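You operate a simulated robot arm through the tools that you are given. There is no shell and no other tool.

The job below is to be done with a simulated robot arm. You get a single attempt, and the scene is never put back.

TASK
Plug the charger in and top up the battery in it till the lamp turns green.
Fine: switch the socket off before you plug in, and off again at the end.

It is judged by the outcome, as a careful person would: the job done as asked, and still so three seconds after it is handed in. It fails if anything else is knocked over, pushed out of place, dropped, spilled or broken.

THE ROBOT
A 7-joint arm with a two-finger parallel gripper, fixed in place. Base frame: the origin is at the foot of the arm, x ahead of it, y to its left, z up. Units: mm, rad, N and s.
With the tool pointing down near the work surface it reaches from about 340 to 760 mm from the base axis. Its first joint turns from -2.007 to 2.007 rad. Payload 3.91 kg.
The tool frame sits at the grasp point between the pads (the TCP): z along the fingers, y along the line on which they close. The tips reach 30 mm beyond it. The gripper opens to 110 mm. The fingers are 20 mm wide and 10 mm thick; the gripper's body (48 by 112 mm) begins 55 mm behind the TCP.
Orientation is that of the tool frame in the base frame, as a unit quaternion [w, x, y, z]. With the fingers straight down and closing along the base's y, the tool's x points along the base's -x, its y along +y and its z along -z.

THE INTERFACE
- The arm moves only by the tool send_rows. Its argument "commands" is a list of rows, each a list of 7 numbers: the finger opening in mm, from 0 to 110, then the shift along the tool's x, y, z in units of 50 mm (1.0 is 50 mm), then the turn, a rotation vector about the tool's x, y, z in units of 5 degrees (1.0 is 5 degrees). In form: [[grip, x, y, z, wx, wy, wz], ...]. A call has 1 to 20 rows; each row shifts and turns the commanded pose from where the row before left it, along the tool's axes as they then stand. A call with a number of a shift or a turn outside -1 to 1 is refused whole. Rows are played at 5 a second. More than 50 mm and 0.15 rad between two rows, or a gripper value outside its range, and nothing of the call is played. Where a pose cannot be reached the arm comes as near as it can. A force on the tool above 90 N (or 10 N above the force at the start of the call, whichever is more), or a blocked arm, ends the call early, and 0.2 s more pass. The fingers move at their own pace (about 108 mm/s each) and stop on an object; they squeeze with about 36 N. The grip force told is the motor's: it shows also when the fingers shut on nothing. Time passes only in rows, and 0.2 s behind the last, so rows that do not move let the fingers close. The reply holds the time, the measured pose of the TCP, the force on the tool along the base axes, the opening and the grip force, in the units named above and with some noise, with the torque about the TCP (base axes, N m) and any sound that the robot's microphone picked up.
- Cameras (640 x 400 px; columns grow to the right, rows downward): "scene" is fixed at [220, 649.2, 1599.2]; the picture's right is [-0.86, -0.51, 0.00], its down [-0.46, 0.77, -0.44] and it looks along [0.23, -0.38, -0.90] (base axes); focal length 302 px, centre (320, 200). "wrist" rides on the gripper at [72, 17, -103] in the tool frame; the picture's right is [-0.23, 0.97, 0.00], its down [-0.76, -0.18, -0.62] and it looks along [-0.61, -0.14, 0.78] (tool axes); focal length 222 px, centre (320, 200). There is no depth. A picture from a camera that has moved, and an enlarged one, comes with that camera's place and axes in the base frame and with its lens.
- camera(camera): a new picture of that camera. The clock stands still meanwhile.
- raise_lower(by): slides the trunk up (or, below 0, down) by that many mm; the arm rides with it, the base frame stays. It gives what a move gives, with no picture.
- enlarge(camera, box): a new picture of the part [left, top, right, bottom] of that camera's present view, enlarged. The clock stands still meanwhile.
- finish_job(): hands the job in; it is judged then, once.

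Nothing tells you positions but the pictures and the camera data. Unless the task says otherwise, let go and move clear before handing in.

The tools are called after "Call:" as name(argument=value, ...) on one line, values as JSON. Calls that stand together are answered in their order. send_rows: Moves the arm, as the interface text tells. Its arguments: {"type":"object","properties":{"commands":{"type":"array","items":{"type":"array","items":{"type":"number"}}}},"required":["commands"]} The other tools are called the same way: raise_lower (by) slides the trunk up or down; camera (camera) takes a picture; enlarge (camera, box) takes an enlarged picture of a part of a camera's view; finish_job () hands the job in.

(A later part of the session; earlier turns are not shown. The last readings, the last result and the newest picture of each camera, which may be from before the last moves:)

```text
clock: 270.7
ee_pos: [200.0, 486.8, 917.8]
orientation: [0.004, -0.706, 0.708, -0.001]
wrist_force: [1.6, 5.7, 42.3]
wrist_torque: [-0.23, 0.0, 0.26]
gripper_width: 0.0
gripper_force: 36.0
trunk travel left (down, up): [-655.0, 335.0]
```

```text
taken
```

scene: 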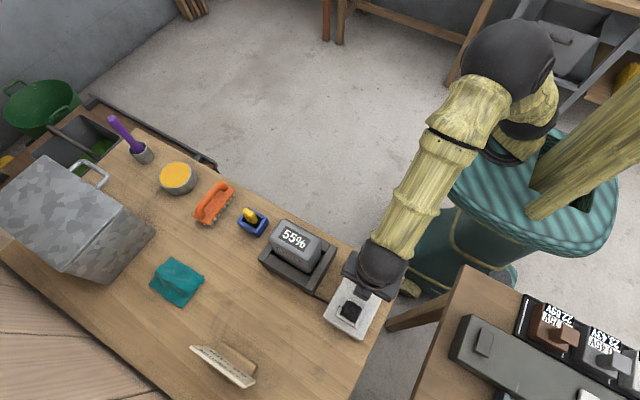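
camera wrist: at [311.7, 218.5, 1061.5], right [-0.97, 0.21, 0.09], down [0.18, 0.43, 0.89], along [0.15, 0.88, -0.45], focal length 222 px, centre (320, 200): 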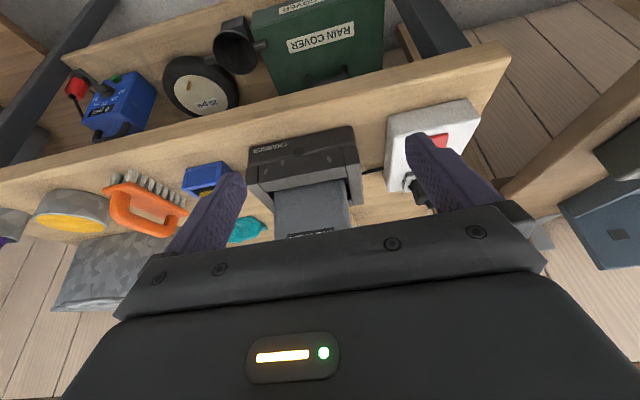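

Pressed firmly. Now I'll lift off, go to the lamp pose and wait.

Call:
send_rows(commands=[[0, 0, 0, -0.3, 0, 0, 0], [0, 0, 0, -0.7, 0, 0, 0], [0, 0.9, 0, 0, 0, 0, 0], [0, 0.9, 0, 0, 0, 0, 0], [0, 0.9, 0, 0, 0, 0, 0], [110, 0, -0.86, 0, 0, 0, 0], [110, 0, -0.86, 0, 0, 0, 0], [110, 0, -0.86, 0, 0, 0, 0], [110, 0, 0, 0, 0, 0, 0], [110, 0, 0, 0, 0, 0, 0], [110, 0, 0, 0, 0, 0, 0], [110, 0, 0, 0, 0, 0, 0], [110, 0, 0, 0, 0, 0, 0], [110, 0, 0, 0, 0, 0, 0], [110, 0, 0, 0, 0, 0, 0], [110, 0, 0, 0, 0, 0, 0], [110, 0, 0, 0, 0, 0, 0], [110, 0, 0, 0, 0, 0, 0], [110, 0, 0, 0, 0, 0, 0], [110, 0, 0, 0, 0, 0, 0]])

Call:
enlarge(camera="wrist", box=[230, 150, 390, 250])

Call:
enlarge(camera="scene", box=[250, 210, 410, 350])

```text
clock: 274.9
ee_pos: [328.8, 350.5, 963.9]
orientation: [0.0, -0.706, 0.708, -0.001]
wrist_force: [-1.6, -0.2, 0.3]
wrist_torque: [0.04, -0.01, -0.01]
gripper_width: 110.0
gripper_force: 0.0
trunk travel left (down, up): [-655.0, 335.0]
```

```text
4.00 times, centred on (310, 200) of wrist
camera zoom: at [311.2, 279.5, 1069.1], right [-0.97, 0.23, 0.0], down [0.18, 0.76, 0.62], along [0.15, 0.6, -0.78], focal length 888 px, centre (360, 200)
```

zoom: 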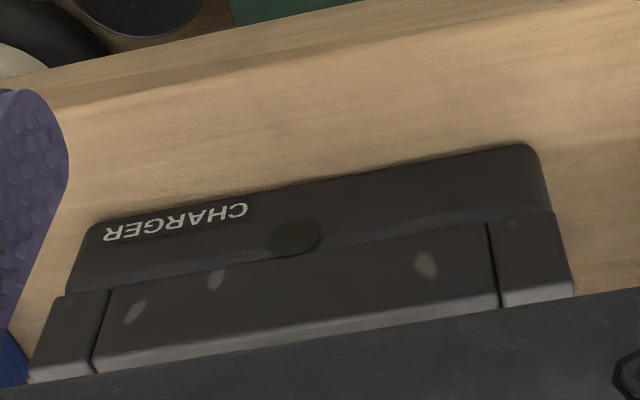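

```text
2.86 times, centred on (330, 280) of scene
camera zoom: at [220.0, 649.2, 1599.2], right [-0.86, -0.51, 0.0], down [-0.46, 0.77, -0.44], along [0.23, -0.38, -0.9], focal length 864 px, centre (291, -29)
```

zoom: 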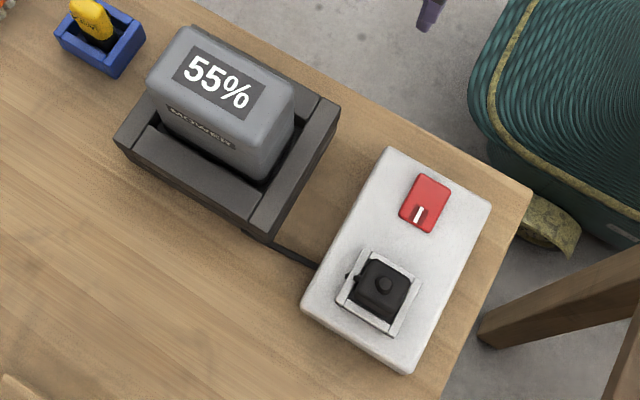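

Call:
send_rows(commands=[[110, 0, 0, 0, 0, 0, 0], [110, 0, 0, 0, 0, 0, 0], [110, 0, 0, 0, 0, 0, 0], [110, 0, 0, 0, 0, 0, 0], [110, 0, 0, 0, 0, 0, 0], [110, 0, 0, 0, 0, 0, 0], [110, 0, 0, 0, 0, 0, 0], [110, 0, 0, 0, 0, 0, 0], [110, 0, 0, 0, 0, 0, 0], [110, 0, 0, 0, 0, 0, 0], [110, 0, 0, 0, 0, 0, 0], [110, 0, 0, 0, 0, 0, 0], [110, 0, 0, 0, 0, 0, 0], [110, 0, 0, 0, 0, 0, 0], [110, 0, 0, 0, 0, 0, 0], [110, 0, 0, 0, 0, 0, 0], [110, 0, 0, 0, 0, 0, 0], [110, 0, 0, 0, 0, 0, 0], [110, 0, 0, 0, 0, 0, 0], [110, 0, 0, 0, 0, 0, 0]])

Call:
send_rows(commands=[[110, 0, 0, 0, 0, 0, 0], [110, 0, 0, 0, 0, 0, 0], [110, 0, 0, 0, 0, 0, 0], [110, 0, 0, 0, 0, 0, 0], [110, 0, 0, 0, 0, 0, 0], [110, 0, 0, 0, 0, 0, 0], [110, 0, 0, 0, 0, 0, 0], [110, 0, 0, 0, 0, 0, 0], [110, 0, 0, 0, 0, 0, 0], [110, 0, 0, 0, 0, 0, 0], [110, 0, 0, 0, 0, 0, 0], [110, 0, 0, 0, 0, 0, 0], [110, 0, 0, 0, 0, 0, 0], [110, 0, 0, 0, 0, 0, 0], [110, 0, 0, 0, 0, 0, 0], [110, 0, 0, 0, 0, 0, 0], [110, 0, 0, 0, 0, 0, 0], [110, 0, 0, 0, 0, 0, 0], [110, 0, 0, 0, 0, 0, 0], [110, 0, 0, 0, 0, 0, 0]])

Call:
send_rows(commands=[[110, 0, 0, 0, 0, 0, 0], [110, 0, 0, 0, 0, 0, 0], [110, 0, 0, 0, 0, 0, 0], [110, 0, 0, 0, 0, 0, 0], [110, 0, 0, 0, 0, 0, 0], [110, 0, 0, 0, 0, 0, 0], [110, 0, 0, 0, 0, 0, 0], [110, 0, 0, 0, 0, 0, 0], [110, 0, 0, 0, 0, 0, 0], [110, 0, 0, 0, 0, 0, 0], [110, 0, 0, 0, 0, 0, 0], [110, 0, 0, 0, 0, 0, 0], [110, 0, 0, 0, 0, 0, 0], [110, 0, 0, 0, 0, 0, 0], [110, 0, 0, 0, 0, 0, 0], [110, 0, 0, 0, 0, 0, 0], [110, 0, 0, 0, 0, 0, 0], [110, 0, 0, 0, 0, 0, 0], [110, 0, 0, 0, 0, 0, 0], [110, 0, 0, 0, 0, 0, 0]])

Call:
send_rows(commands=[[110, 0, 0, 0, 0, 0, 0], [110, 0, 0, 0, 0, 0, 0], [110, 0, 0, 0, 0, 0, 0], [110, 0, 0, 0, 0, 0, 0], [110, 0, 0, 0, 0, 0, 0], [110, 0, 0, 0, 0, 0, 0], [110, 0, 0, 0, 0, 0, 0], [110, 0, 0, 0, 0, 0, 0], [110, 0, 0, 0, 0, 0, 0], [110, 0, 0, 0, 0, 0, 0], [110, 0, 0, 0, 0, 0, 0], [110, 0, 0, 0, 0, 0, 0], [110, 0, 0, 0, 0, 0, 0], [110, 0, 0, 0, 0, 0, 0], [110, 0, 0, 0, 0, 0, 0], [110, 0, 0, 0, 0, 0, 0], [110, 0, 0, 0, 0, 0, 0], [110, 0, 0, 0, 0, 0, 0], [110, 0, 0, 0, 0, 0, 0], [110, 0, 0, 0, 0, 0, 0]])

Call:
camera(camera="wrist")

Call:
camera(camera="scene")

```text
clock: 279.1
ee_pos: [328.9, 350.0, 962.5]
orientation: [0.0, -0.706, 0.709, -0.001]
wrist_force: [0.3, -0.1, 0.7]
wrist_torque: [0.0, 0.02, 0.01]
gripper_width: 109.9
gripper_force: 0.1
trunk travel left (down, up): [-655.0, 335.0]
```

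```text
clock: 283.3
ee_pos: [328.5, 348.9, 963.6]
orientation: [-0.001, -0.706, 0.708, -0.001]
wrist_force: [-0.1, -0.4, 0.2]
wrist_torque: [-0.01, 0.03, 0.04]
gripper_width: 110.1
gripper_force: 0.0
trunk travel left (down, up): [-655.0, 335.0]
```

```text
clock: 287.5
ee_pos: [328.5, 349.5, 963.9]
orientation: [0.0, -0.706, 0.708, -0.002]
wrist_force: [0.1, 0.5, 0.7]
wrist_torque: [-0.02, 0.0, 0.01]
gripper_width: 110.0
gripper_force: 0.1
trunk travel left (down, up): [-655.0, 335.0]
```

```text
clock: 291.7
ee_pos: [328.9, 349.3, 964.1]
orientation: [0.001, -0.705, 0.709, -0.001]
wrist_force: [0.8, -0.6, 0.4]
wrist_torque: [0.01, 0.01, -0.03]
gripper_width: 110.0
gripper_force: 0.1
trunk travel left (down, up): [-655.0, 335.0]
```

```text
taken
camera wrist: at [311.3, 279.4, 1069.1], right [-0.97, 0.23, 0.0], down [0.18, 0.76, 0.62], along [0.15, 0.6, -0.78], focal length 222 px, centre (320, 200)
```

wrist: 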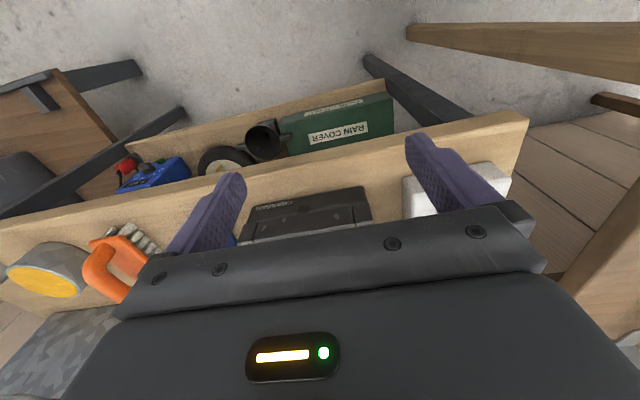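

```text
taken
```

scene: 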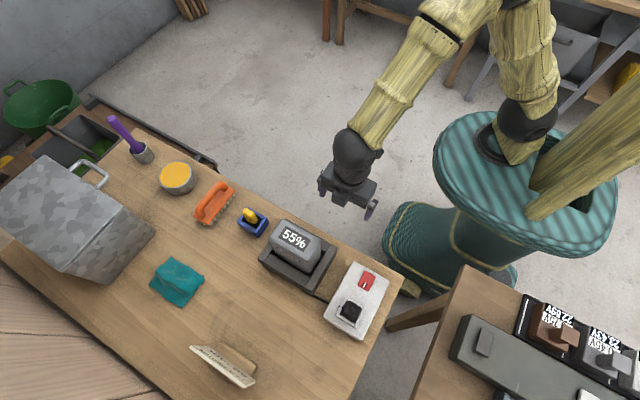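

Still dark after 22 s. I'll compare the lamp's exact colour now, in the ON state, with the earlier OFF close-up.

Call:
enlarge(camera="wrist", box=[290, 198, 310, 212])

Call:
enlarge(camera="scene", box=[345, 260, 385, 300])

Call:
enlarge(camera="scene", box=[270, 215, 330, 275])

```text
16.00 times, centred on (300, 205) of wrist
camera zoom: at [311.3, 279.4, 1069.1], right [-0.97, 0.23, 0.0], down [0.18, 0.76, 0.62], along [0.15, 0.6, -0.78], focal length 3554 px, centre (640, 120)
```

zoom: 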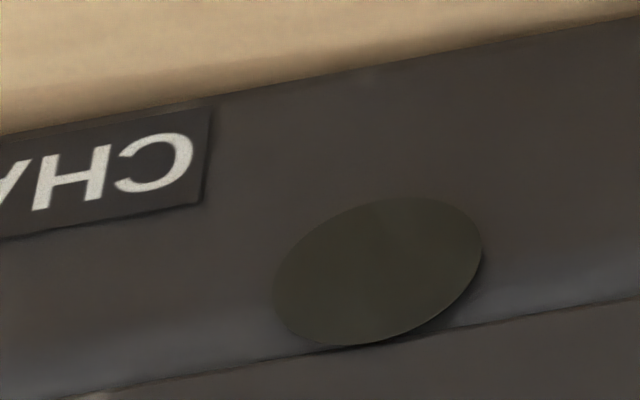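

```text
10.00 times, centred on (365, 280) of scene
camera zoom: at [220.0, 649.2, 1599.2], right [-0.86, -0.51, 0.0], down [-0.46, 0.77, -0.44], along [0.23, -0.38, -0.9], focal length 3022 px, centre (-130, -600)
```

zoom: 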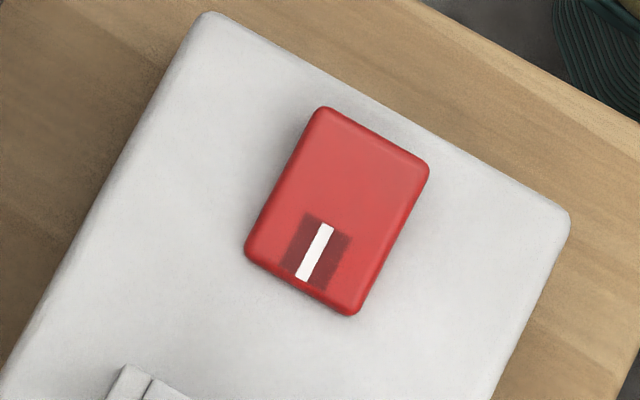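

```text
6.67 times, centred on (300, 245) of scene
camera zoom: at [220.0, 649.2, 1599.2], right [-0.86, -0.51, 0.0], down [-0.46, 0.77, -0.44], along [0.23, -0.38, -0.9], focal length 2015 px, centre (453, -100)
```

zoom: 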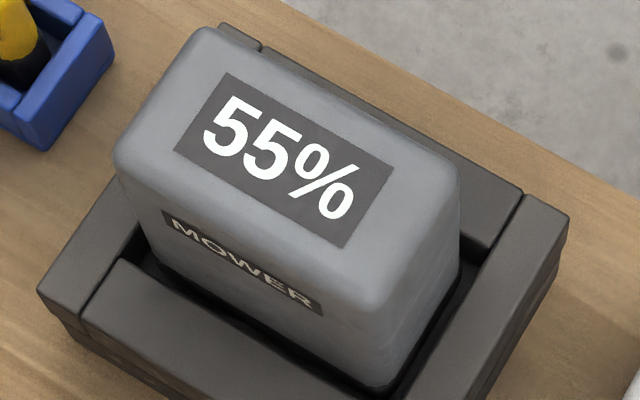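

The lamp is identical in ON and OFF. I'll check whether the charger or battery has shifted since the start by repeating the exact initial zoom.

Call:
enlarge(camera="scene", box=[250, 205, 350, 300])

Call:
enlarge(camera="scene", box=[440, 250, 640, 400])

```text
4.21 times, centred on (300, 252) of scene
camera zoom: at [220.0, 649.2, 1599.2], right [-0.86, -0.51, 0.0], down [-0.46, 0.77, -0.44], along [0.23, -0.38, -0.9], focal length 1273 px, centre (404, -21)
```

zoom: 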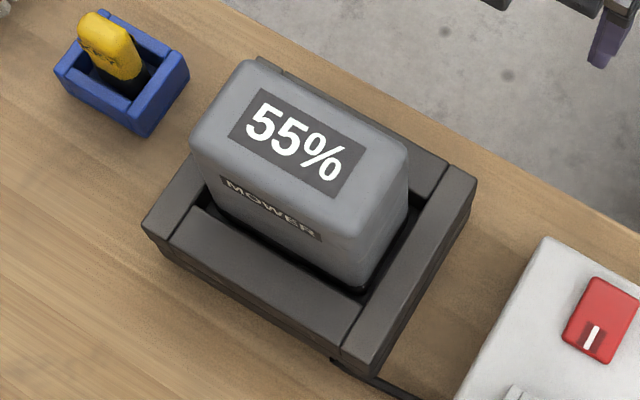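

```text
2.67 times, centred on (540, 325) of scene
camera zoom: at [220.0, 649.2, 1599.2], right [-0.86, -0.51, 0.0], down [-0.46, 0.77, -0.44], along [0.23, -0.38, -0.9], focal length 806 px, centre (-267, -133)
```

zoom: 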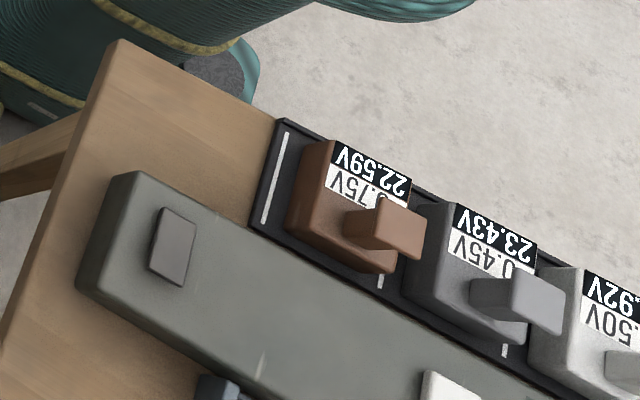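

Nothing else has moved. I'll switch OFF again and do a systematic fine peck along x with the plug, looking for any spot where it drops deeper.

Call:
send_rows(commands=[[0, 0, 0.86, 0, 0, 0, 0], [0, 0, 0.86, 0, 0, 0, 0], [0, 0, 0.84, 0, 0, 0, 0], [0, -0.74, 0, 0, 0, 0, 0], [0, -0.74, 0, 0, 0, 0, 0], [0, -0.72, 0, 0, 0, 0, 0], [0, 0, 0, 0.4, 0, 0, 0], [0, 0, 0, 0.3, 0, 0, 0], [0, 0, 0, 0.1, 0, 0, 0], [0, 0, 0, 0.05, 0, 0, 0], [0, 0, 0, 0.04, 0, 0, 0], [0, 0, 0, 0.04, 0, 0, 0], [0, 0, 0, 0.04, 0, 0, 0], [0, 0, 0, 0, 0, 0, 0]])

Call:
send_rows(commands=[[0, 0, 0, 0.03, 0, 0, 0], [0, 0, 0, 0, 0, 0, 0], [0, 0, 0, -0.3, 0, 0, 0], [0, 0, 0, -0.7, 0, 0, 0], [0, -0.4, 0, 0, 0, 0, 0], [0, 0, 0, 0, 0, 0, 0]])

Call:
enlarge(camera="wrist", box=[240, 90, 400, 190])

```text
clock: 294.7
ee_pos: [200.8, 460.1, 919.3]
orientation: [0.003, -0.707, 0.708, 0.0]
wrist_force: [0.1, 0.0, 24.4]
wrist_torque: [0.23, 0.03, -0.1]
gripper_width: 0.0
gripper_force: 35.7
trunk travel left (down, up): [-655.0, 335.0]
```

```text
clock: 296.1
ee_pos: [201.5, 480.2, 963.6]
orientation: [-0.001, -0.705, 0.709, -0.002]
wrist_force: [0.5, 0.6, -0.5]
wrist_torque: [0.0, -0.01, 0.01]
gripper_width: 0.0
gripper_force: 36.4
trunk travel left (down, up): [-655.0, 335.0]
```

```text
4.00 times, centred on (320, 140) of wrist
camera zoom: at [184.8, 409.5, 1069.2], right [-0.97, 0.23, 0.0], down [0.18, 0.76, 0.62], along [0.15, 0.6, -0.78], focal length 888 px, centre (320, 440)
```

zoom: 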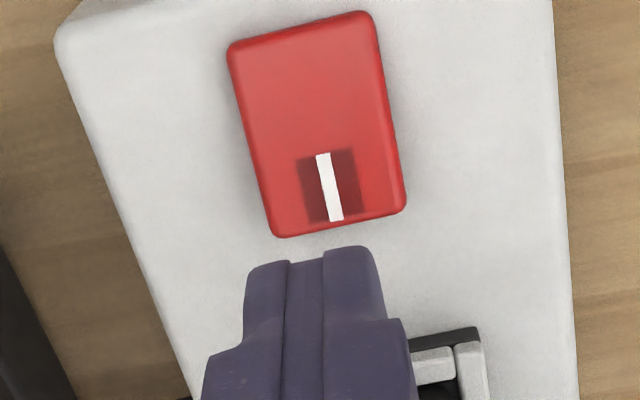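

OFF confirmed. Going back to grip the plug for the fine search.

Call:
send_rows(commands=[[60, 0, 0, -0.55, 0, 0, 0], [60, -0.7, 0, 0, 0, 0, 0], [60, -0.7, 0, 0, 0, 0, 0], [60, 0, 0, 0, 0, 0, 0], [60, 0, 0, 0, 0, 0, 0], [60, 0, 0, 0, 0, 0, 0]])

Call:
send_rows(commands=[[60, 0, 0, 0, 0, 0, 0]])

```text
clock: 297.5
ee_pos: [202.2, 549.6, 991.4]
orientation: [0.001, -0.706, 0.709, -0.001]
wrist_force: [0.0, 0.0, -0.3]
wrist_torque: [-0.03, -0.03, 0.01]
gripper_width: 60.1
gripper_force: 0.0
trunk travel left (down, up): [-655.0, 335.0]
```

```text
clock: 297.9
ee_pos: [202.4, 549.0, 990.7]
orientation: [0.0, -0.706, 0.708, -0.002]
wrist_force: [0.8, -0.3, -0.9]
wrist_torque: [0.0, -0.01, -0.01]
gripper_width: 59.9
gripper_force: 0.1
trunk travel left (down, up): [-655.0, 335.0]
```

Call:
send_rows(commands=[[60, -0.03, 0.038, 0, 0, 0, 0], [60, 0, 0, 0.6, 0, 0, 0], [60, 0, 0, 0.6, 0, 0, 0], [60, 0, 0, 0, 0, 0, 0], [60, 0, 0, 0, 0, 0, 0], [34, 0, 0, 0, 0, 0, 0], [0, 0, 0, 0, 0, 0, 0], [0, 0, 0, 0, 0, 0, 0], [0, 0, 0, 0, 0, 0, 0]])

Call:
send_rows(commands=[[0, 0, 0, 0.04, 0, 0, 0], [0, 0, 0, 0, 0, 0, 0], [0, 0, 0, 0, 0, 0, 0]])

```text
clock: 299.9
ee_pos: [200.7, 552.7, 931.1]
orientation: [0.0, -0.706, 0.708, -0.001]
wrist_force: [1.1, -0.5, 0.9]
wrist_torque: [-0.02, -0.02, -0.01]
gripper_width: 32.8
gripper_force: 35.4
trunk travel left (down, up): [-655.0, 335.0]
```

```text
clock: 300.7
ee_pos: [199.5, 551.2, 932.3]
orientation: [0.002, -0.706, 0.708, -0.001]
wrist_force: [4.1, 1.7, 18.5]
wrist_torque: [-0.12, -0.06, 0.03]
gripper_width: 32.9
gripper_force: 36.3
trunk travel left (down, up): [-655.0, 335.0]
```

Call:
send_rows(commands=[[0, 0, 0, -0.06, 0, 0, 0], [0, 0, -0.01, 0, 0, 0, 0], [0, 0, 0, 0.06, 0, 0, 0], [0, 0, 0, 0, 0, 0, 0], [0, 0, 0, 0, 0, 0, 0]])

Call:
send_rows(commands=[[0, 0, 0, -0.06, 0, 0, 0], [0, 0, -0.01, 0, 0, 0, 0], [0, 0, 0, 0.06, 0, 0, 0], [0, 0, 0, 0, 0, 0, 0], [0, 0, 0, 0, 0, 0, 0]])

Call:
send_rows(commands=[[0, 0, 0, -0.06, 0, 0, 0], [0, 0, 0.03, 0, 0, 0, 0], [0, 0, 0, 0.06, 0, 0, 0], [0, 0, 0, 0, 0, 0, 0], [0, 0, 0, 0, 0, 0, 0]])

Call:
send_rows(commands=[[0, 0, 0, -0.06, 0, 0, 0], [0, 0, 0.01, 0, 0, 0, 0], [0, 0, 0, 0.06, 0, 0, 0], [0, 0, 0, 0, 0, 0, 0], [0, 0, 0, 0, 0, 0, 0]])

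```text
clock: 301.9
ee_pos: [200.1, 552.3, 931.7]
orientation: [0.002, -0.706, 0.708, -0.001]
wrist_force: [-0.8, 1.1, 21.0]
wrist_torque: [-0.09, 0.09, -0.04]
gripper_width: 32.8
gripper_force: 36.0
trunk travel left (down, up): [-655.0, 335.0]
```

```text
clock: 303.1
ee_pos: [199.7, 550.5, 930.4]
orientation: [0.002, -0.706, 0.708, 0.0]
wrist_force: [-3.5, -1.6, 21.1]
wrist_torque: [-0.23, 0.24, 0.0]
gripper_width: 32.9
gripper_force: 35.8
trunk travel left (down, up): [-655.0, 335.0]
```

```text
clock: 304.3
ee_pos: [200.1, 550.9, 930.7]
orientation: [0.002, -0.706, 0.708, -0.001]
wrist_force: [0.6, -1.4, 19.9]
wrist_torque: [-0.16, 0.05, -0.01]
gripper_width: 33.1
gripper_force: 36.4
trunk travel left (down, up): [-655.0, 335.0]
```

```text
clock: 305.5
ee_pos: [199.2, 552.3, 932.1]
orientation: [0.002, -0.706, 0.708, -0.001]
wrist_force: [5.4, -2.6, 14.0]
wrist_torque: [-0.17, -0.15, -0.01]
gripper_width: 32.8
gripper_force: 35.9
trunk travel left (down, up): [-655.0, 335.0]
```

Call:
send_rows(commands=[[0, 0, 0, -0.06, 0, 0, 0], [0, 0, 0.01, 0, 0, 0, 0], [0, 0, 0, 0.06, 0, 0, 0], [0, 0, 0, 0, 0, 0, 0], [0, 0, 0, 0, 0, 0, 0]])

Call:
send_rows(commands=[[0, 0, 0, -0.06, 0, 0, 0], [0, 0, 0.01, 0, 0, 0, 0], [0, 0, 0, 0.06, 0, 0, 0], [0, 0, 0, 0, 0, 0, 0], [0, 0, 0, 0, 0, 0, 0]])

Call:
send_rows(commands=[[0, 0, 0, -0.06, 0, 0, 0], [0, 0, -0.07, 0, 0, 0, 0], [0, 0, 0, 0.06, 0, 0, 0], [0, 0, 0, 0, 0, 0, 0], [0, 0, 0, 0, 0, 0, 0]])

Call:
send_rows(commands=[[0, 0, 0, -0.06, 0, 0, 0], [0, 0, -0.01, 0, 0, 0, 0], [0, 0, 0, 0.06, 0, 0, 0], [0, 0, 0, 0, 0, 0, 0], [0, 0, 0, 0, 0, 0, 0]])

```text
clock: 306.7
ee_pos: [196.8, 552.5, 931.2]
orientation: [0.001, -0.706, 0.709, 0.0]
wrist_force: [0.6, -2.5, 8.6]
wrist_torque: [-0.05, 0.1, 0.01]
gripper_width: 32.8
gripper_force: 36.5
trunk travel left (down, up): [-655.0, 335.0]
```

```text
clock: 307.9
ee_pos: [198.3, 552.5, 930.2]
orientation: [0.001, -0.706, 0.708, 0.0]
wrist_force: [0.0, 0.7, 8.5]
wrist_torque: [-0.02, 0.12, -0.02]
gripper_width: 33.0
gripper_force: 35.8
trunk travel left (down, up): [-655.0, 335.0]
```

```text
clock: 309.1
ee_pos: [201.1, 551.9, 931.2]
orientation: [0.001, -0.706, 0.709, -0.002]
wrist_force: [1.6, 0.1, 12.1]
wrist_torque: [-0.04, -0.04, 0.03]
gripper_width: 32.6
gripper_force: 35.7
trunk travel left (down, up): [-655.0, 335.0]
```

```text
clock: 310.3
ee_pos: [201.1, 550.5, 931.8]
orientation: [0.001, -0.706, 0.709, -0.001]
wrist_force: [-0.7, -0.7, 15.4]
wrist_torque: [-0.06, 0.11, 0.04]
gripper_width: 32.7
gripper_force: 36.3
trunk travel left (down, up): [-655.0, 335.0]
```

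Fz changed at the −x side. I need to know whether that's real or grip slip, so I'll repeat the centre and −1.5 positions.

Call:
send_rows(commands=[[0, 0, 0, -0.06, 0, 0, 0], [0, 0, 0.04, 0, 0, 0, 0], [0, 0, 0, 0.06, 0, 0, 0], [0, 0, 0, 0, 0, 0, 0], [0, 0, 0, 0, 0, 0, 0]])

Call:
send_rows(commands=[[0, 0, 0, -0.06, 0, 0, 0], [0, 0, 0.03, 0, 0, 0, 0], [0, 0, 0, 0.06, 0, 0, 0], [0, 0, 0, 0, 0, 0, 0], [0, 0, 0, 0, 0, 0, 0]])

Call:
send_rows(commands=[[0, 0, 0, -0.06, 0, 0, 0], [0, 0, -0.03, 0, 0, 0, 0], [0, 0, 0, 0.06, 0, 0, 0], [0, 0, 0, 0, 0, 0, 0], [0, 0, 0, 0, 0, 0, 0]])

```text
clock: 311.5
ee_pos: [199.6, 552.1, 931.8]
orientation: [0.001, -0.706, 0.709, -0.001]
wrist_force: [-0.1, -2.0, 8.9]
wrist_torque: [-0.08, 0.04, -0.05]
gripper_width: 32.9
gripper_force: 36.2
trunk travel left (down, up): [-655.0, 335.0]
```

```text
clock: 312.7
ee_pos: [198.7, 551.5, 931.6]
orientation: [0.001, -0.706, 0.709, -0.001]
wrist_force: [0.2, -0.8, 12.6]
wrist_torque: [-0.08, 0.06, 0.04]
gripper_width: 33.0
gripper_force: 35.7
trunk travel left (down, up): [-655.0, 335.0]
```

```text
clock: 313.9
ee_pos: [199.1, 550.8, 931.8]
orientation: [0.001, -0.707, 0.707, -0.001]
wrist_force: [-0.1, -1.6, 10.9]
wrist_torque: [-0.05, 0.08, -0.02]
gripper_width: 32.8
gripper_force: 36.1
trunk travel left (down, up): [-655.0, 335.0]
```

There's no drop anywhere, so the floor is flat and the plug is simply seated. I'll release it aligned and check, then test whether the battery itself is fully pushed into the charger.

Call:
send_rows(commands=[[0, 0, 0, 0.02, 0, 0, 0], [0, 0, 0, -0.03, 0, 0, 0], [0, 0, 0, 0, 0, 0, 0], [36, 0, 0, 0, 0, 0, 0], [50, 0, 0, 0, 0, 0, 0], [60, 0, 0, 0, 0, 0, 0], [60, 0, 0, -0.5, 0, 0, 0], [60, 0, 0, -0.7, 0, 0, 0], [0, 0.66, 0, 0, 0, 0, 0], [0, 0.66, 0, 0, 0, 0, 0], [0, 0, 0, 0, 0, 0, 0]])

Call:
enlarge(camera="scene", box=[335, 295, 367, 327])

```text
clock: 316.3
ee_pos: [198.4, 485.6, 989.6]
orientation: [-0.001, -0.706, 0.708, -0.001]
wrist_force: [0.6, -0.8, -0.9]
wrist_torque: [-0.05, 0.01, 0.0]
gripper_width: 0.1
gripper_force: 36.6
trunk travel left (down, up): [-655.0, 335.0]
```

```text
12.50 times, centred on (351, 311) of scene
camera zoom: at [220.0, 649.2, 1599.2], right [-0.86, -0.51, 0.0], down [-0.46, 0.77, -0.44], along [0.23, -0.38, -0.9], focal length 3778 px, centre (-68, -1188)
```

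zoom: 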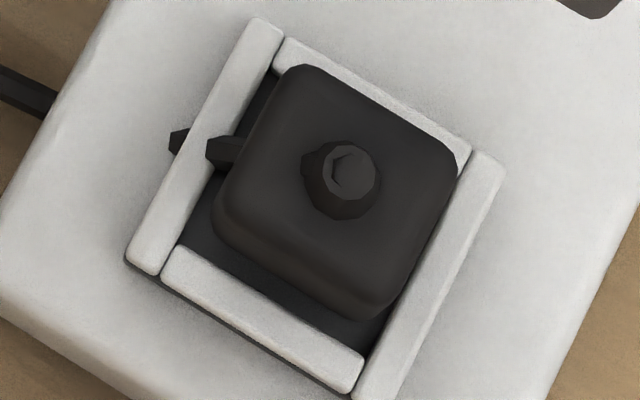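

Next, the battery. I'll rise well above it and move over its top (about (370, 505), z ≈ 1008) with closed fingers.

Call:
send_rows(commands=[[0, 0, 0, -0.8, 0, 0, 0], [0, 0, 0, -0.8, 0, 0, 0], [0, -0.1, -0.86, 0, 0, 0, 0], [0, -0.1, -0.86, 0, 0, 0, 0], [0, -0.1, -0.86, 0, 0, 0, 0], [0, -0.1, -0.86, 0, 0, 0, 0], [0, 0, 0, 0, 0, 0, 0], [0, 0, 0, 0, 0, 0, 0]])

Call:
camera(camera="wrist")

Call:
camera(camera="scene")

```text
clock: 318.1
ee_pos: [371.0, 505.9, 1069.5]
orientation: [0.001, -0.706, 0.708, -0.001]
wrist_force: [-0.1, 0.1, 0.2]
wrist_torque: [-0.03, 0.01, 0.0]
gripper_width: 0.2
gripper_force: 35.4
trunk travel left (down, up): [-655.0, 335.0]
```

```text
taken
camera wrist: at [352.8, 435.4, 1174.2], right [-0.97, 0.23, 0.0], down [0.18, 0.76, 0.62], along [0.15, 0.6, -0.78], focal length 222 px, centre (320, 200)
```

wrist: 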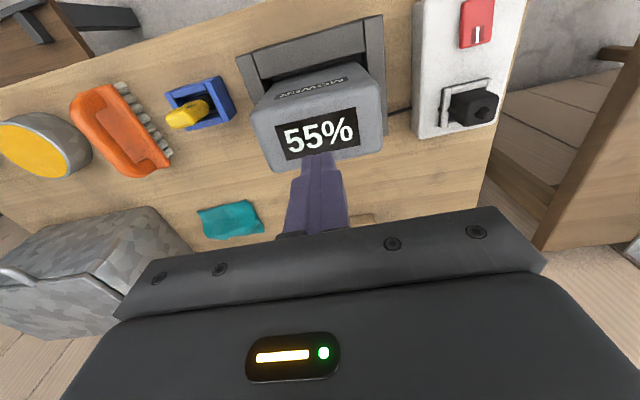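

```text
taken
```

scene: 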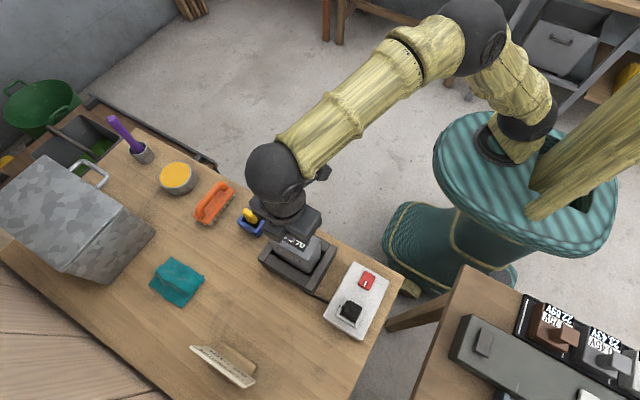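

Call:
enlarge(camera="wrist", box=[220, 10, 420, 180])

Call:
enlarge(camera="wrist", box=[400, 0, 530, 150])

```text
2.35 times, centred on (320, 95) of wrist
camera zoom: at [352.8, 435.4, 1174.2], right [-0.97, 0.23, 0.0], down [0.18, 0.76, 0.62], along [0.15, 0.6, -0.78], focal length 523 px, centre (320, 447)
```

zoom: 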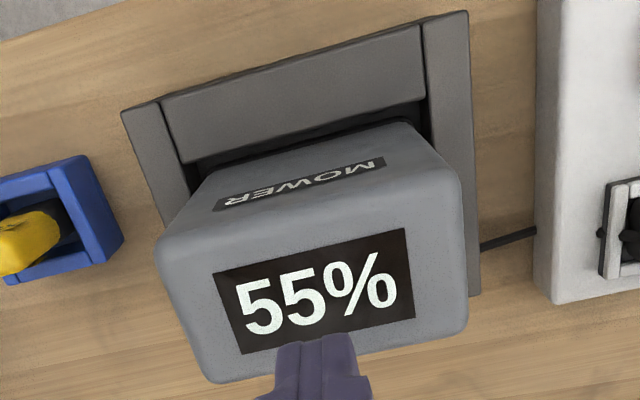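

```text
2.67 times, centred on (465, 75) of wrist
camera zoom: at [352.8, 435.4, 1174.2], right [-0.97, 0.23, 0.0], down [0.18, 0.76, 0.62], along [0.15, 0.6, -0.78], focal length 592 px, centre (-67, 533)
```

zoom: 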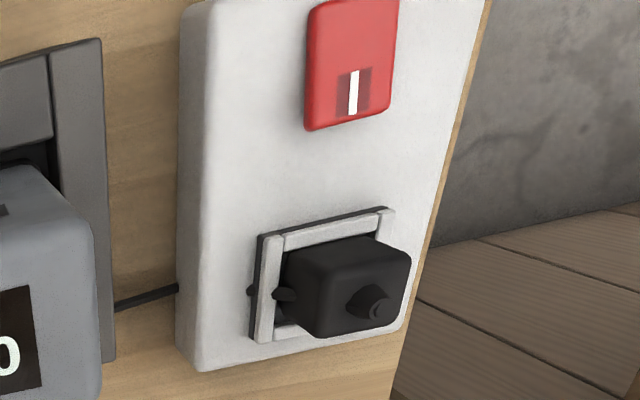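

Call:
send_rows(commands=[[0, 0, 0, 0.4, 0, 0, 0], [0, 0, 0, 0.1, 0, 0, 0], [0, 0, 0, 0, 0, 0, 0]])

Call:
send_rows(commands=[[0, 0, 0, 0.04, 0, 0, 0], [0, 0, 0, 0.04, 0, 0, 0], [0, 0, 0, 0, 0, 0, 0]])

Call:
send_rows(commands=[[0, 0, 0, 0.04, 0, 0, 0], [0, 0, 0, 0.04, 0, 0, 0], [0, 0, 0, 0, 0, 0, 0]])

```text
clock: 318.9
ee_pos: [371.0, 504.9, 1043.2]
orientation: [0.0, -0.705, 0.71, -0.001]
wrist_force: [0.0, 0.3, 0.1]
wrist_torque: [-0.04, 0.0, -0.02]
gripper_width: 0.1
gripper_force: 36.0
trunk travel left (down, up): [-655.0, 335.0]
```

```text
clock: 319.7
ee_pos: [371.5, 506.5, 1041.1]
orientation: [-0.001, -0.706, 0.708, -0.002]
wrist_force: [0.5, 0.9, 1.1]
wrist_torque: [0.0, 0.02, 0.02]
gripper_width: 0.1
gripper_force: 35.6
trunk travel left (down, up): [-655.0, 335.0]
```

```text
clock: 320.5
ee_pos: [371.5, 505.4, 1037.1]
orientation: [0.001, -0.706, 0.708, -0.001]
wrist_force: [-0.3, -0.4, -0.2]
wrist_torque: [0.02, -0.01, 0.01]
gripper_width: 0.2
gripper_force: 35.8
trunk travel left (down, up): [-655.0, 335.0]
```

Call:
send_rows(commands=[[0, 0, 0, 0.04, 0, 0, 0], [0, 0, 0, 0, 0, 0, 0]])

Call:
send_rows(commands=[[0, 0, 0, 0.04, 0, 0, 0], [0, 0, 0, 0, 0, 0, 0]])

Call:
send_rows(commands=[[0, 0, 0, 0.04, 0, 0, 0], [0, 0, 0, 0, 0, 0, 0]])

```text
clock: 321.1
ee_pos: [371.0, 505.5, 1036.8]
orientation: [0.0, -0.706, 0.709, -0.002]
wrist_force: [0.3, 1.1, 2.4]
wrist_torque: [0.05, -0.02, 0.0]
gripper_width: 0.0
gripper_force: 36.1
trunk travel left (down, up): [-655.0, 335.0]
```

```text
clock: 321.7
ee_pos: [372.3, 505.4, 1036.1]
orientation: [0.002, -0.706, 0.708, -0.002]
wrist_force: [3.6, 3.7, 15.6]
wrist_torque: [0.02, -0.02, 0.07]
gripper_width: 0.1
gripper_force: 36.3
trunk travel left (down, up): [-655.0, 335.0]
```

```text
clock: 322.3
ee_pos: [372.3, 504.9, 1035.6]
orientation: [0.004, -0.705, 0.709, -0.001]
wrist_force: [6.7, 3.9, 36.6]
wrist_torque: [-0.13, -0.16, 0.17]
gripper_width: 0.0
gripper_force: 35.8
trunk travel left (down, up): [-655.0, 335.0]
```

The battery is firmly seated (no movement at 37 N), so that's ruled out. I suspect there's a tighter inner recess in the socket that the plug is resting on. I'll lift the plug out and look at the well from very close.

Call:
send_rows(commands=[[0, 0, 0, -0.4, 0, 0, 0], [0, 0, 0, -0.6, 0, 0, 0], [60, 0.05, 0.86, 0, 0, 0, 0], [60, 0.05, 0.86, 0, 0, 0, 0], [60, 0.02, 0.86, 0, 0, 0, 0], [60, 0, 0.82, 0, 0, 0, 0], [60, -0.5, 0, 0.5, 0, 0, 0], [60, -0.5, 0, 0.6, 0, 0, 0], [60, 0, 0, 0, 0, 0, 0], [60, 0, 0, 0, 0, 0, 0], [60, 0, 0, 0, 0, 0, 0]])

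Call:
send_rows(commands=[[60, 0, 0, 0, 0, 0, 0]])

Call:
enlarge(camera="wrist", box=[220, 70, 420, 195])

```text
clock: 324.7
ee_pos: [203.1, 550.0, 1025.4]
orientation: [0.0, -0.706, 0.709, -0.002]
wrist_force: [0.6, 0.6, -0.4]
wrist_torque: [0.0, -0.03, 0.01]
gripper_width: 59.7
gripper_force: 0.1
trunk travel left (down, up): [-655.0, 335.0]
```

```text
clock: 325.1
ee_pos: [201.4, 550.2, 1026.6]
orientation: [0.0, -0.706, 0.709, -0.001]
wrist_force: [-1.6, -0.8, -0.5]
wrist_torque: [0.01, 0.01, -0.01]
gripper_width: 60.0
gripper_force: 0.1
trunk travel left (down, up): [-655.0, 335.0]
```

```text
3.20 times, centred on (320, 132) of wrist
camera zoom: at [184.6, 479.1, 1131.4], right [-0.97, 0.23, 0.0], down [0.18, 0.76, 0.62], along [0.15, 0.6, -0.78], focal length 711 px, centre (320, 416)
```

zoom: 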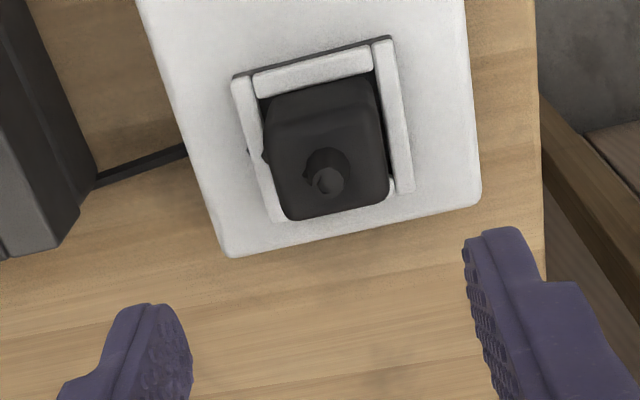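

Call:
send_rows(commands=[[60, -0.02, 0.035, 0.6, 0, 0, 0], [60, 0, 0, 0.6, 0, 0, 0], [60, 0, 0, 0.6, 0, 0, 0], [60, 0, 0, 0, 0, 0, 0], [60, 0, 0, 0, 0, 0, 0], [34, 0, 0, 0, 0, 0, 0], [0, 0, 0, 0, 0, 0, 0], [0, 0, 0, 0, 0, 0, 0], [0, 0, 0, -0.5, 0, 0, 0], [0, 0, 0, -0.3, 0, 0, 0], [0, -0.95, 0, 0, 0, 0, 0], [0, -0.95, 0, 0, 0, 0, 0], [0, -0.2, 0, 0, 0, 0, 0], [0, 0, 0, 0.6, 0, 0, 0], [0, 0, 0, 0.6, 0, 0, 0], [0, 0, 0, 0, 0, 0, 0]])

```text
clock: 328.5
ee_pos: [200.1, 654.6, 916.4]
orientation: [0.0, -0.706, 0.708, -0.001]
wrist_force: [-0.8, -1.2, -0.2]
wrist_torque: [0.02, 0.02, 0.04]
gripper_width: 33.2
gripper_force: 36.0
trunk travel left (down, up): [-655.0, 335.0]
```

Call:
send_rows(commands=[[0, 0, 0, 0.4, 0, 0, 0], [0, 0, 0, 0.06, 0, 0, 0], [0, 0, 0, 0.04, 0, 0, 0], [0, 0, 0, 0, 0, 0, 0]])

Call:
send_rows(commands=[[0, 0, 0, 0.04, 0, 0, 0], [0, 0, 0, 0, 0, 0, 0]])

```text
clock: 329.5
ee_pos: [201.2, 656.8, 891.4]
orientation: [0.0, -0.706, 0.708, 0.0]
wrist_force: [0.8, -0.3, -0.7]
wrist_torque: [-0.01, 0.02, -0.01]
gripper_width: 32.8
gripper_force: 35.9
trunk travel left (down, up): [-655.0, 335.0]
```

```text
clock: 330.1
ee_pos: [200.1, 656.4, 889.6]
orientation: [0.0, -0.706, 0.708, -0.001]
wrist_force: [0.0, -0.1, -0.3]
wrist_torque: [0.0, -0.03, -0.02]
gripper_width: 32.9
gripper_force: 35.8
trunk travel left (down, up): [-655.0, 335.0]
```

Call:
send_rows(commands=[[0, 0, 0, 0.03, 0, 0, 0], [0, 0, 0, 0, 0, 0, 0]])

Call:
send_rows(commands=[[0, 0, 0, 0.03, 0, 0, 0], [0, 0, 0, 0, 0, 0, 0]])

```text
clock: 330.7
ee_pos: [201.5, 655.7, 888.9]
orientation: [0.001, -0.706, 0.708, -0.001]
wrist_force: [-0.2, 0.7, 7.8]
wrist_torque: [-0.04, 0.12, 0.05]
gripper_width: 32.9
gripper_force: 36.0
trunk travel left (down, up): [-655.0, 335.0]
```

```text
clock: 331.3
ee_pos: [200.7, 655.9, 889.0]
orientation: [0.003, -0.706, 0.708, -0.001]
wrist_force: [-0.1, 2.1, 22.1]
wrist_torque: [-0.07, 0.11, -0.03]
gripper_width: 33.0
gripper_force: 35.4
trunk travel left (down, up): [-655.0, 335.0]
```

Call:
send_rows(commands=[[0, 0, 0, -0.04, 0, 0, 0], [36, 0, 0, 0, 0, 0, 0], [50, 0, 0, 0, 0, 0, 0], [80, 0, 0, 0, 0, 0, 0], [80, 0, 0, -0.7, 0, 0, 0], [80, 0, 0, -0.7, 0, 0, 0], [110, 0.65, 0, 0, 0, 0, 0], [110, 0.65, 0, 0, 0, 0, 0], [110, 0, 0, 0.4, 0, 0, 0], [110, 0, 0, 0, 0, 0, 0], [110, 0, 0, 0, 0, 0, 0]])

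Call:
camera(camera="wrist")

Call:
enlarge(camera="wrist", box=[260, 50, 360, 130])

```text
clock: 333.7
ee_pos: [201.4, 591.6, 937.9]
orientation: [0.0, -0.706, 0.708, -0.001]
wrist_force: [0.7, -1.0, -0.7]
wrist_torque: [0.02, -0.01, -0.01]
gripper_width: 109.8
gripper_force: 0.1
trunk travel left (down, up): [-655.0, 335.0]
```

```text
taken
camera wrist: at [184.4, 519.8, 1044.0], right [-0.97, 0.23, 0.0], down [0.18, 0.76, 0.62], along [0.15, 0.61, -0.78], focal length 222 px, centre (320, 200)
```

wrist: 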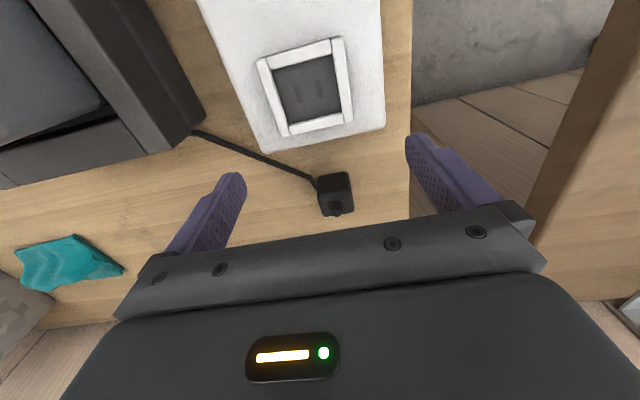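

```text
5.00 times, centred on (310, 90) of wrist
camera zoom: at [184.4, 519.8, 1044.0], right [-0.97, 0.23, 0.0], down [0.18, 0.76, 0.62], along [0.15, 0.61, -0.78], focal length 1111 px, centre (370, 750)
```

zoom: 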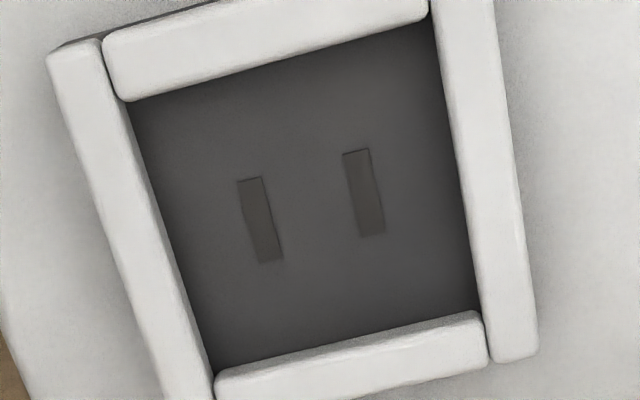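

The well is a flat floor with two thin slot marks and no inner lip. Before I try anything more with this plug, I'd like to rule out that the second table holds another socket, so I'll raise the arm and look there.

Call:
send_rows(commands=[[110, 0, 0, -0.9, 0, 0, 0], [110, 0, 0, -0.9, 0, 0, 0], [110, 0, 0, -0.9, 0, 0, 0], [110, 0, 0, -0.9, 0, 0, 0], [110, 0.5, 0.8, 0, 0, 0, 0], [110, 0.5, 0.8, 0, 0, 0, 0], [110, 0.5, 0.8, 0, 0, 0, 0], [110, 0.5, 0.8, 0, 0, 0, 0], [110, 0.5, 0.8, 0, 0, 0, 0], [110, 0.4, 0.8, 0, 0, 0, 0], [110, 0, 0, 0, 0, 0, 0]])

Call:
camera(camera="wrist")

```text
clock: 336.1
ee_pos: [-39.0, 449.0, 1119.1]
orientation: [0.0, -0.706, 0.708, -0.001]
wrist_force: [0.7, 0.3, 0.4]
wrist_torque: [-0.02, 0.0, 0.03]
gripper_width: 109.9
gripper_force: 0.0
trunk travel left (down, up): [-655.0, 335.0]
```

```text
taken
camera wrist: at [-55.8, 376.8, 1223.8], right [-0.97, 0.23, 0.0], down [0.18, 0.76, 0.62], along [0.15, 0.6, -0.78], focal length 222 px, centre (320, 200)
```

wrist: 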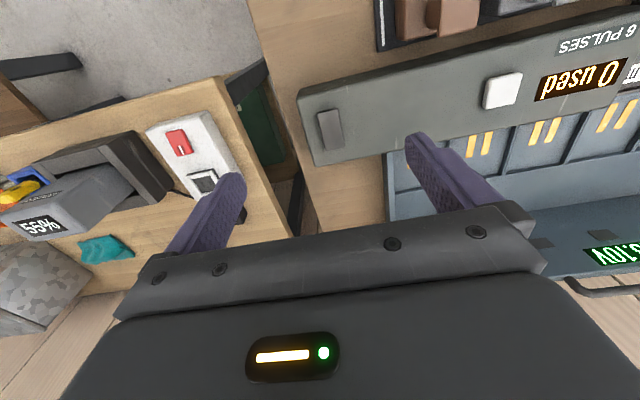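

The second table is a separate test bench with nothing relevant to this job. I'll go back to the socket and touch one of the slot marks directly, to see whether they stand proud and hold the plug up.

Call:
send_rows(commands=[[0, -0.35, -0.82, 0, 0, 0, 0], [0, -0.35, -0.82, 0, 0, 0, 0], [0, -0.35, -0.82, 0, 0, 0, 0], [0, -0.35, -0.82, 0, 0, 0, 0], [0, -0.35, -0.82, 0, 0, 0, 0], [0, -0.3, -0.82, 0, 0, 0, 0], [0, 0, 0, 0.9, 0, 0, 0], [0, 0, 0, 0.9, 0, 0, 0], [0, 0, 0, 0.9, 0, 0, 0], [0, 0, 0, 0.3, 0, 0, 0], [0, 0, 0, 0, 0, 0, 0], [0, 0, 0, 0, 0, 0, 0]])

Call:
enlarge(camera="wrist", box=[240, 90, 400, 190])

```text
clock: 338.7
ee_pos: [205.0, 549.1, 968.1]
orientation: [0.0, -0.706, 0.708, -0.001]
wrist_force: [-0.5, 0.3, 0.3]
wrist_torque: [-0.01, 0.0, 0.0]
gripper_width: 0.1
gripper_force: 35.9
trunk travel left (down, up): [-655.0, 335.0]
```

```text
4.00 times, centred on (320, 140) of wrist
camera zoom: at [187.2, 478.8, 1072.6], right [-0.97, 0.23, 0.0], down [0.18, 0.76, 0.62], along [0.15, 0.6, -0.78], focal length 888 px, centre (320, 440)
```

zoom: 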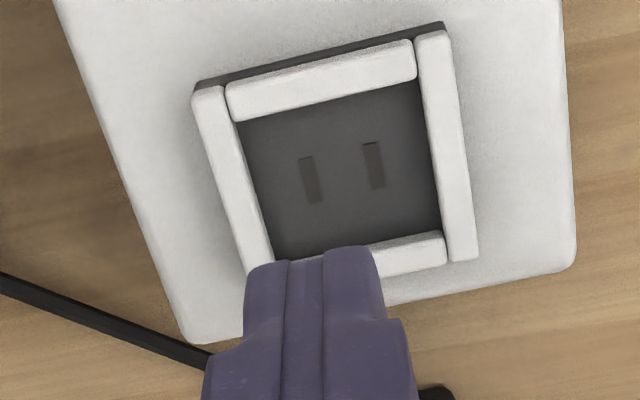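

Call:
send_rows(commands=[[0, -0.04, -0.03, 0.4, 0, 0, 0], [0, 0, 0, 0.4, 0, 0, 0], [0, 0, 0, 0.14, 0, 0, 0], [0, 0, 0, 0, 0, 0, 0], [0, 0, 0, 0, 0, 0, 0]])

Call:
send_rows(commands=[[0, 0, 0, 0.03, 0, 0, 0], [0, 0, 0, 0, 0, 0, 0]])

Call:
send_rows(commands=[[0, 0, 0, 0.03, 0, 0, 0], [0, 0, 0, 0, 0, 0, 0]])

Call:
send_rows(commands=[[0, 0, 0, 0.03, 0, 0, 0], [0, 0, 0, 0, 0, 0, 0]])

```text
clock: 339.9
ee_pos: [207.2, 551.0, 921.1]
orientation: [0.0, -0.706, 0.708, -0.002]
wrist_force: [1.5, 0.7, 0.4]
wrist_torque: [-0.01, 0.0, -0.02]
gripper_width: 0.0
gripper_force: 35.8
trunk travel left (down, up): [-655.0, 335.0]
```

```text
clock: 340.5
ee_pos: [207.1, 550.9, 920.7]
orientation: [0.0, -0.705, 0.709, -0.001]
wrist_force: [1.0, 0.5, 0.0]
wrist_torque: [0.0, 0.02, 0.02]
gripper_width: 0.0
gripper_force: 35.9
trunk travel left (down, up): [-655.0, 335.0]
```

```text
clock: 341.1
ee_pos: [208.2, 550.7, 918.7]
orientation: [-0.001, -0.706, 0.708, -0.002]
wrist_force: [-0.3, 0.3, -0.4]
wrist_torque: [0.04, -0.01, 0.0]
gripper_width: 0.2
gripper_force: 36.0
trunk travel left (down, up): [-655.0, 335.0]
```

```text
clock: 341.7
ee_pos: [207.6, 551.2, 917.8]
orientation: [0.001, -0.706, 0.708, -0.001]
wrist_force: [-0.4, -0.1, -1.3]
wrist_torque: [0.01, -0.02, 0.01]
gripper_width: 0.1
gripper_force: 36.0
trunk travel left (down, up): [-655.0, 335.0]
```

Call:
send_rows(commands=[[0, 0, 0, 0.03, 0, 0, 0], [0, 0, 0, 0, 0, 0, 0]])

Call:
send_rows(commands=[[0, 0, 0, 0.03, 0, 0, 0], [0, 0, 0, 0, 0, 0, 0]])

Call:
send_rows(commands=[[0, 0, 0, 0.03, 0, 0, 0], [0, 0, 0, 0, 0, 0, 0]])

```text
clock: 342.3
ee_pos: [207.3, 550.1, 916.4]
orientation: [0.001, -0.706, 0.708, -0.002]
wrist_force: [0.3, 1.3, 6.3]
wrist_torque: [0.04, 0.02, -0.03]
gripper_width: 0.0
gripper_force: 36.5
trunk travel left (down, up): [-655.0, 335.0]
```

```text
clock: 342.9
ee_pos: [208.0, 551.6, 916.2]
orientation: [0.002, -0.705, 0.709, -0.001]
wrist_force: [0.6, 0.7, 21.2]
wrist_torque: [-0.15, 0.05, -0.05]
gripper_width: 0.0
gripper_force: 36.2
trunk travel left (down, up): [-655.0, 335.0]
```

```text
clock: 343.5
ee_pos: [207.2, 551.8, 916.4]
orientation: [0.004, -0.706, 0.708, 0.0]
wrist_force: [0.8, 2.4, 39.6]
wrist_torque: [-0.27, 0.05, -0.03]
gripper_width: 0.0
gripper_force: 36.2
trunk travel left (down, up): [-655.0, 335.0]
```

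The floor is flat and solid at the slots too, so the plug really is bottomed. One thing I haven't done is push the plug harder than 65 N. I'll re-seat it centred and press on top close to the 90 N limit.

Call:
send_rows(commands=[[0, 0, 0, -0.4, 0, 0, 0], [0, 0, 0, -0.9, 0, 0, 0], [60, -0.98, 0.05, -0.1, 0, 0, 0], [60, -0.98, 0.08, 0, 0, 0, 0], [60, -0.1, 0, 0, 0, 0, 0], [60, 0, 0, 0, 0, 0, 0], [60, 0, 0, 0, 0, 0, 0], [60, 0, 0, 0, 0, 0, 0]])

Call:
enlarge(camera="wrist", box=[220, 70, 420, 195])

```text
clock: 345.3
ee_pos: [201.1, 654.0, 983.4]
orientation: [0.0, -0.706, 0.708, -0.001]
wrist_force: [-0.7, 0.3, -0.5]
wrist_torque: [-0.01, -0.01, 0.0]
gripper_width: 60.1
gripper_force: 0.1
trunk travel left (down, up): [-655.0, 335.0]
```

```text
3.20 times, centred on (320, 132) of wrist
camera zoom: at [183.4, 582.8, 1087.8], right [-0.97, 0.23, 0.0], down [0.18, 0.76, 0.62], along [0.15, 0.6, -0.78], focal length 711 px, centre (320, 416)
```

zoom: 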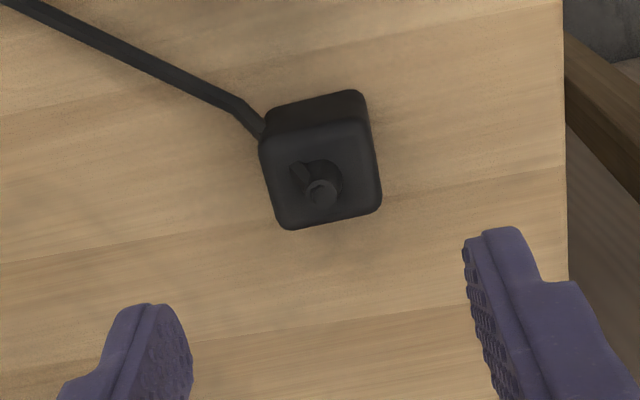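

Call:
send_rows(commands=[[60, -0.036, 0, 0.6, 0, 0, 0], [60, 0, 0, 0.6, 0, 0, 0], [60, 0, 0, 0.6, 0, 0, 0], [60, 0, 0, 0.04, 0, 0, 0], [60, 0, 0, 0, 0, 0, 0], [60, 0, 0, 0, 0, 0, 0]])

Call:
send_rows(commands=[[34, 0, 0, 0, 0, 0, 0], [0, 0, 0, 0, 0, 0, 0], [0, 0, 0, 0, 0, 0, 0]])

Call:
send_rows(commands=[[0, 0, 0, 0, 0, 0, 0]])

```text
clock: 346.7
ee_pos: [201.4, 656.4, 889.6]
orientation: [0.0, -0.705, 0.709, -0.002]
wrist_force: [-0.2, 0.5, -0.3]
wrist_torque: [0.0, -0.02, -0.02]
gripper_width: 60.2
gripper_force: 0.1
trunk travel left (down, up): [-655.0, 335.0]
```

```text
clock: 347.5
ee_pos: [200.5, 657.1, 889.1]
orientation: [0.0, -0.706, 0.708, 0.0]
wrist_force: [0.7, 0.5, 0.7]
wrist_torque: [-0.02, 0.01, 0.02]
gripper_width: 32.8
gripper_force: 36.6
trunk travel left (down, up): [-655.0, 335.0]
```

```text
clock: 347.9
ee_pos: [201.4, 656.3, 890.5]
orientation: [0.0, -0.706, 0.708, -0.002]
wrist_force: [1.1, -0.1, 0.4]
wrist_torque: [0.0, 0.03, -0.03]
gripper_width: 32.7
gripper_force: 36.3
trunk travel left (down, up): [-655.0, 335.0]
```

Call:
send_rows(commands=[[0, 0, 0, -0.4, 0, 0, 0], [0, 0, 0, -0.5, 0, 0, 0], [0, 0, 0, -0.5, 0, 0, 0], [0, 0.7, 0.016, 0, 0, 0, 0], [0, 0.7, 0, 0, 0, 0, 0], [0, 0.7, 0, 0, 0, 0, 0], [0, 0, 0, 0, 0, 0, 0], [0, 0, 0, 0.2, 0, 0, 0], [0, 0, 0, 0, 0, 0, 0], [0, 0, 0, 0, 0, 0, 0], [0, 0, 0, 0, 0, 0, 0]])

Call:
send_rows(commands=[[0, 0, 0, 0, 0, 0, 0]])

Call:
send_rows(commands=[[0, 0, 0, 0, 0, 0, 0]])

```text
clock: 350.3
ee_pos: [200.3, 550.0, 950.0]
orientation: [0.0, -0.706, 0.708, -0.001]
wrist_force: [-0.9, 0.6, -0.6]
wrist_torque: [-0.02, -0.02, -0.01]
gripper_width: 32.9
gripper_force: 36.0
trunk travel left (down, up): [-655.0, 335.0]
```

```text
clock: 350.7
ee_pos: [200.9, 551.3, 949.6]
orientation: [0.001, -0.706, 0.708, -0.001]
wrist_force: [0.0, 0.1, -0.4]
wrist_torque: [-0.02, -0.01, 0.02]
gripper_width: 32.7
gripper_force: 35.8
trunk travel left (down, up): [-655.0, 335.0]
```

```text
clock: 351.1
ee_pos: [200.7, 551.2, 949.0]
orientation: [0.0, -0.706, 0.708, -0.002]
wrist_force: [0.2, 0.3, -1.0]
wrist_torque: [0.03, 0.0, -0.02]
gripper_width: 33.0
gripper_force: 35.8
trunk travel left (down, up): [-655.0, 335.0]
```

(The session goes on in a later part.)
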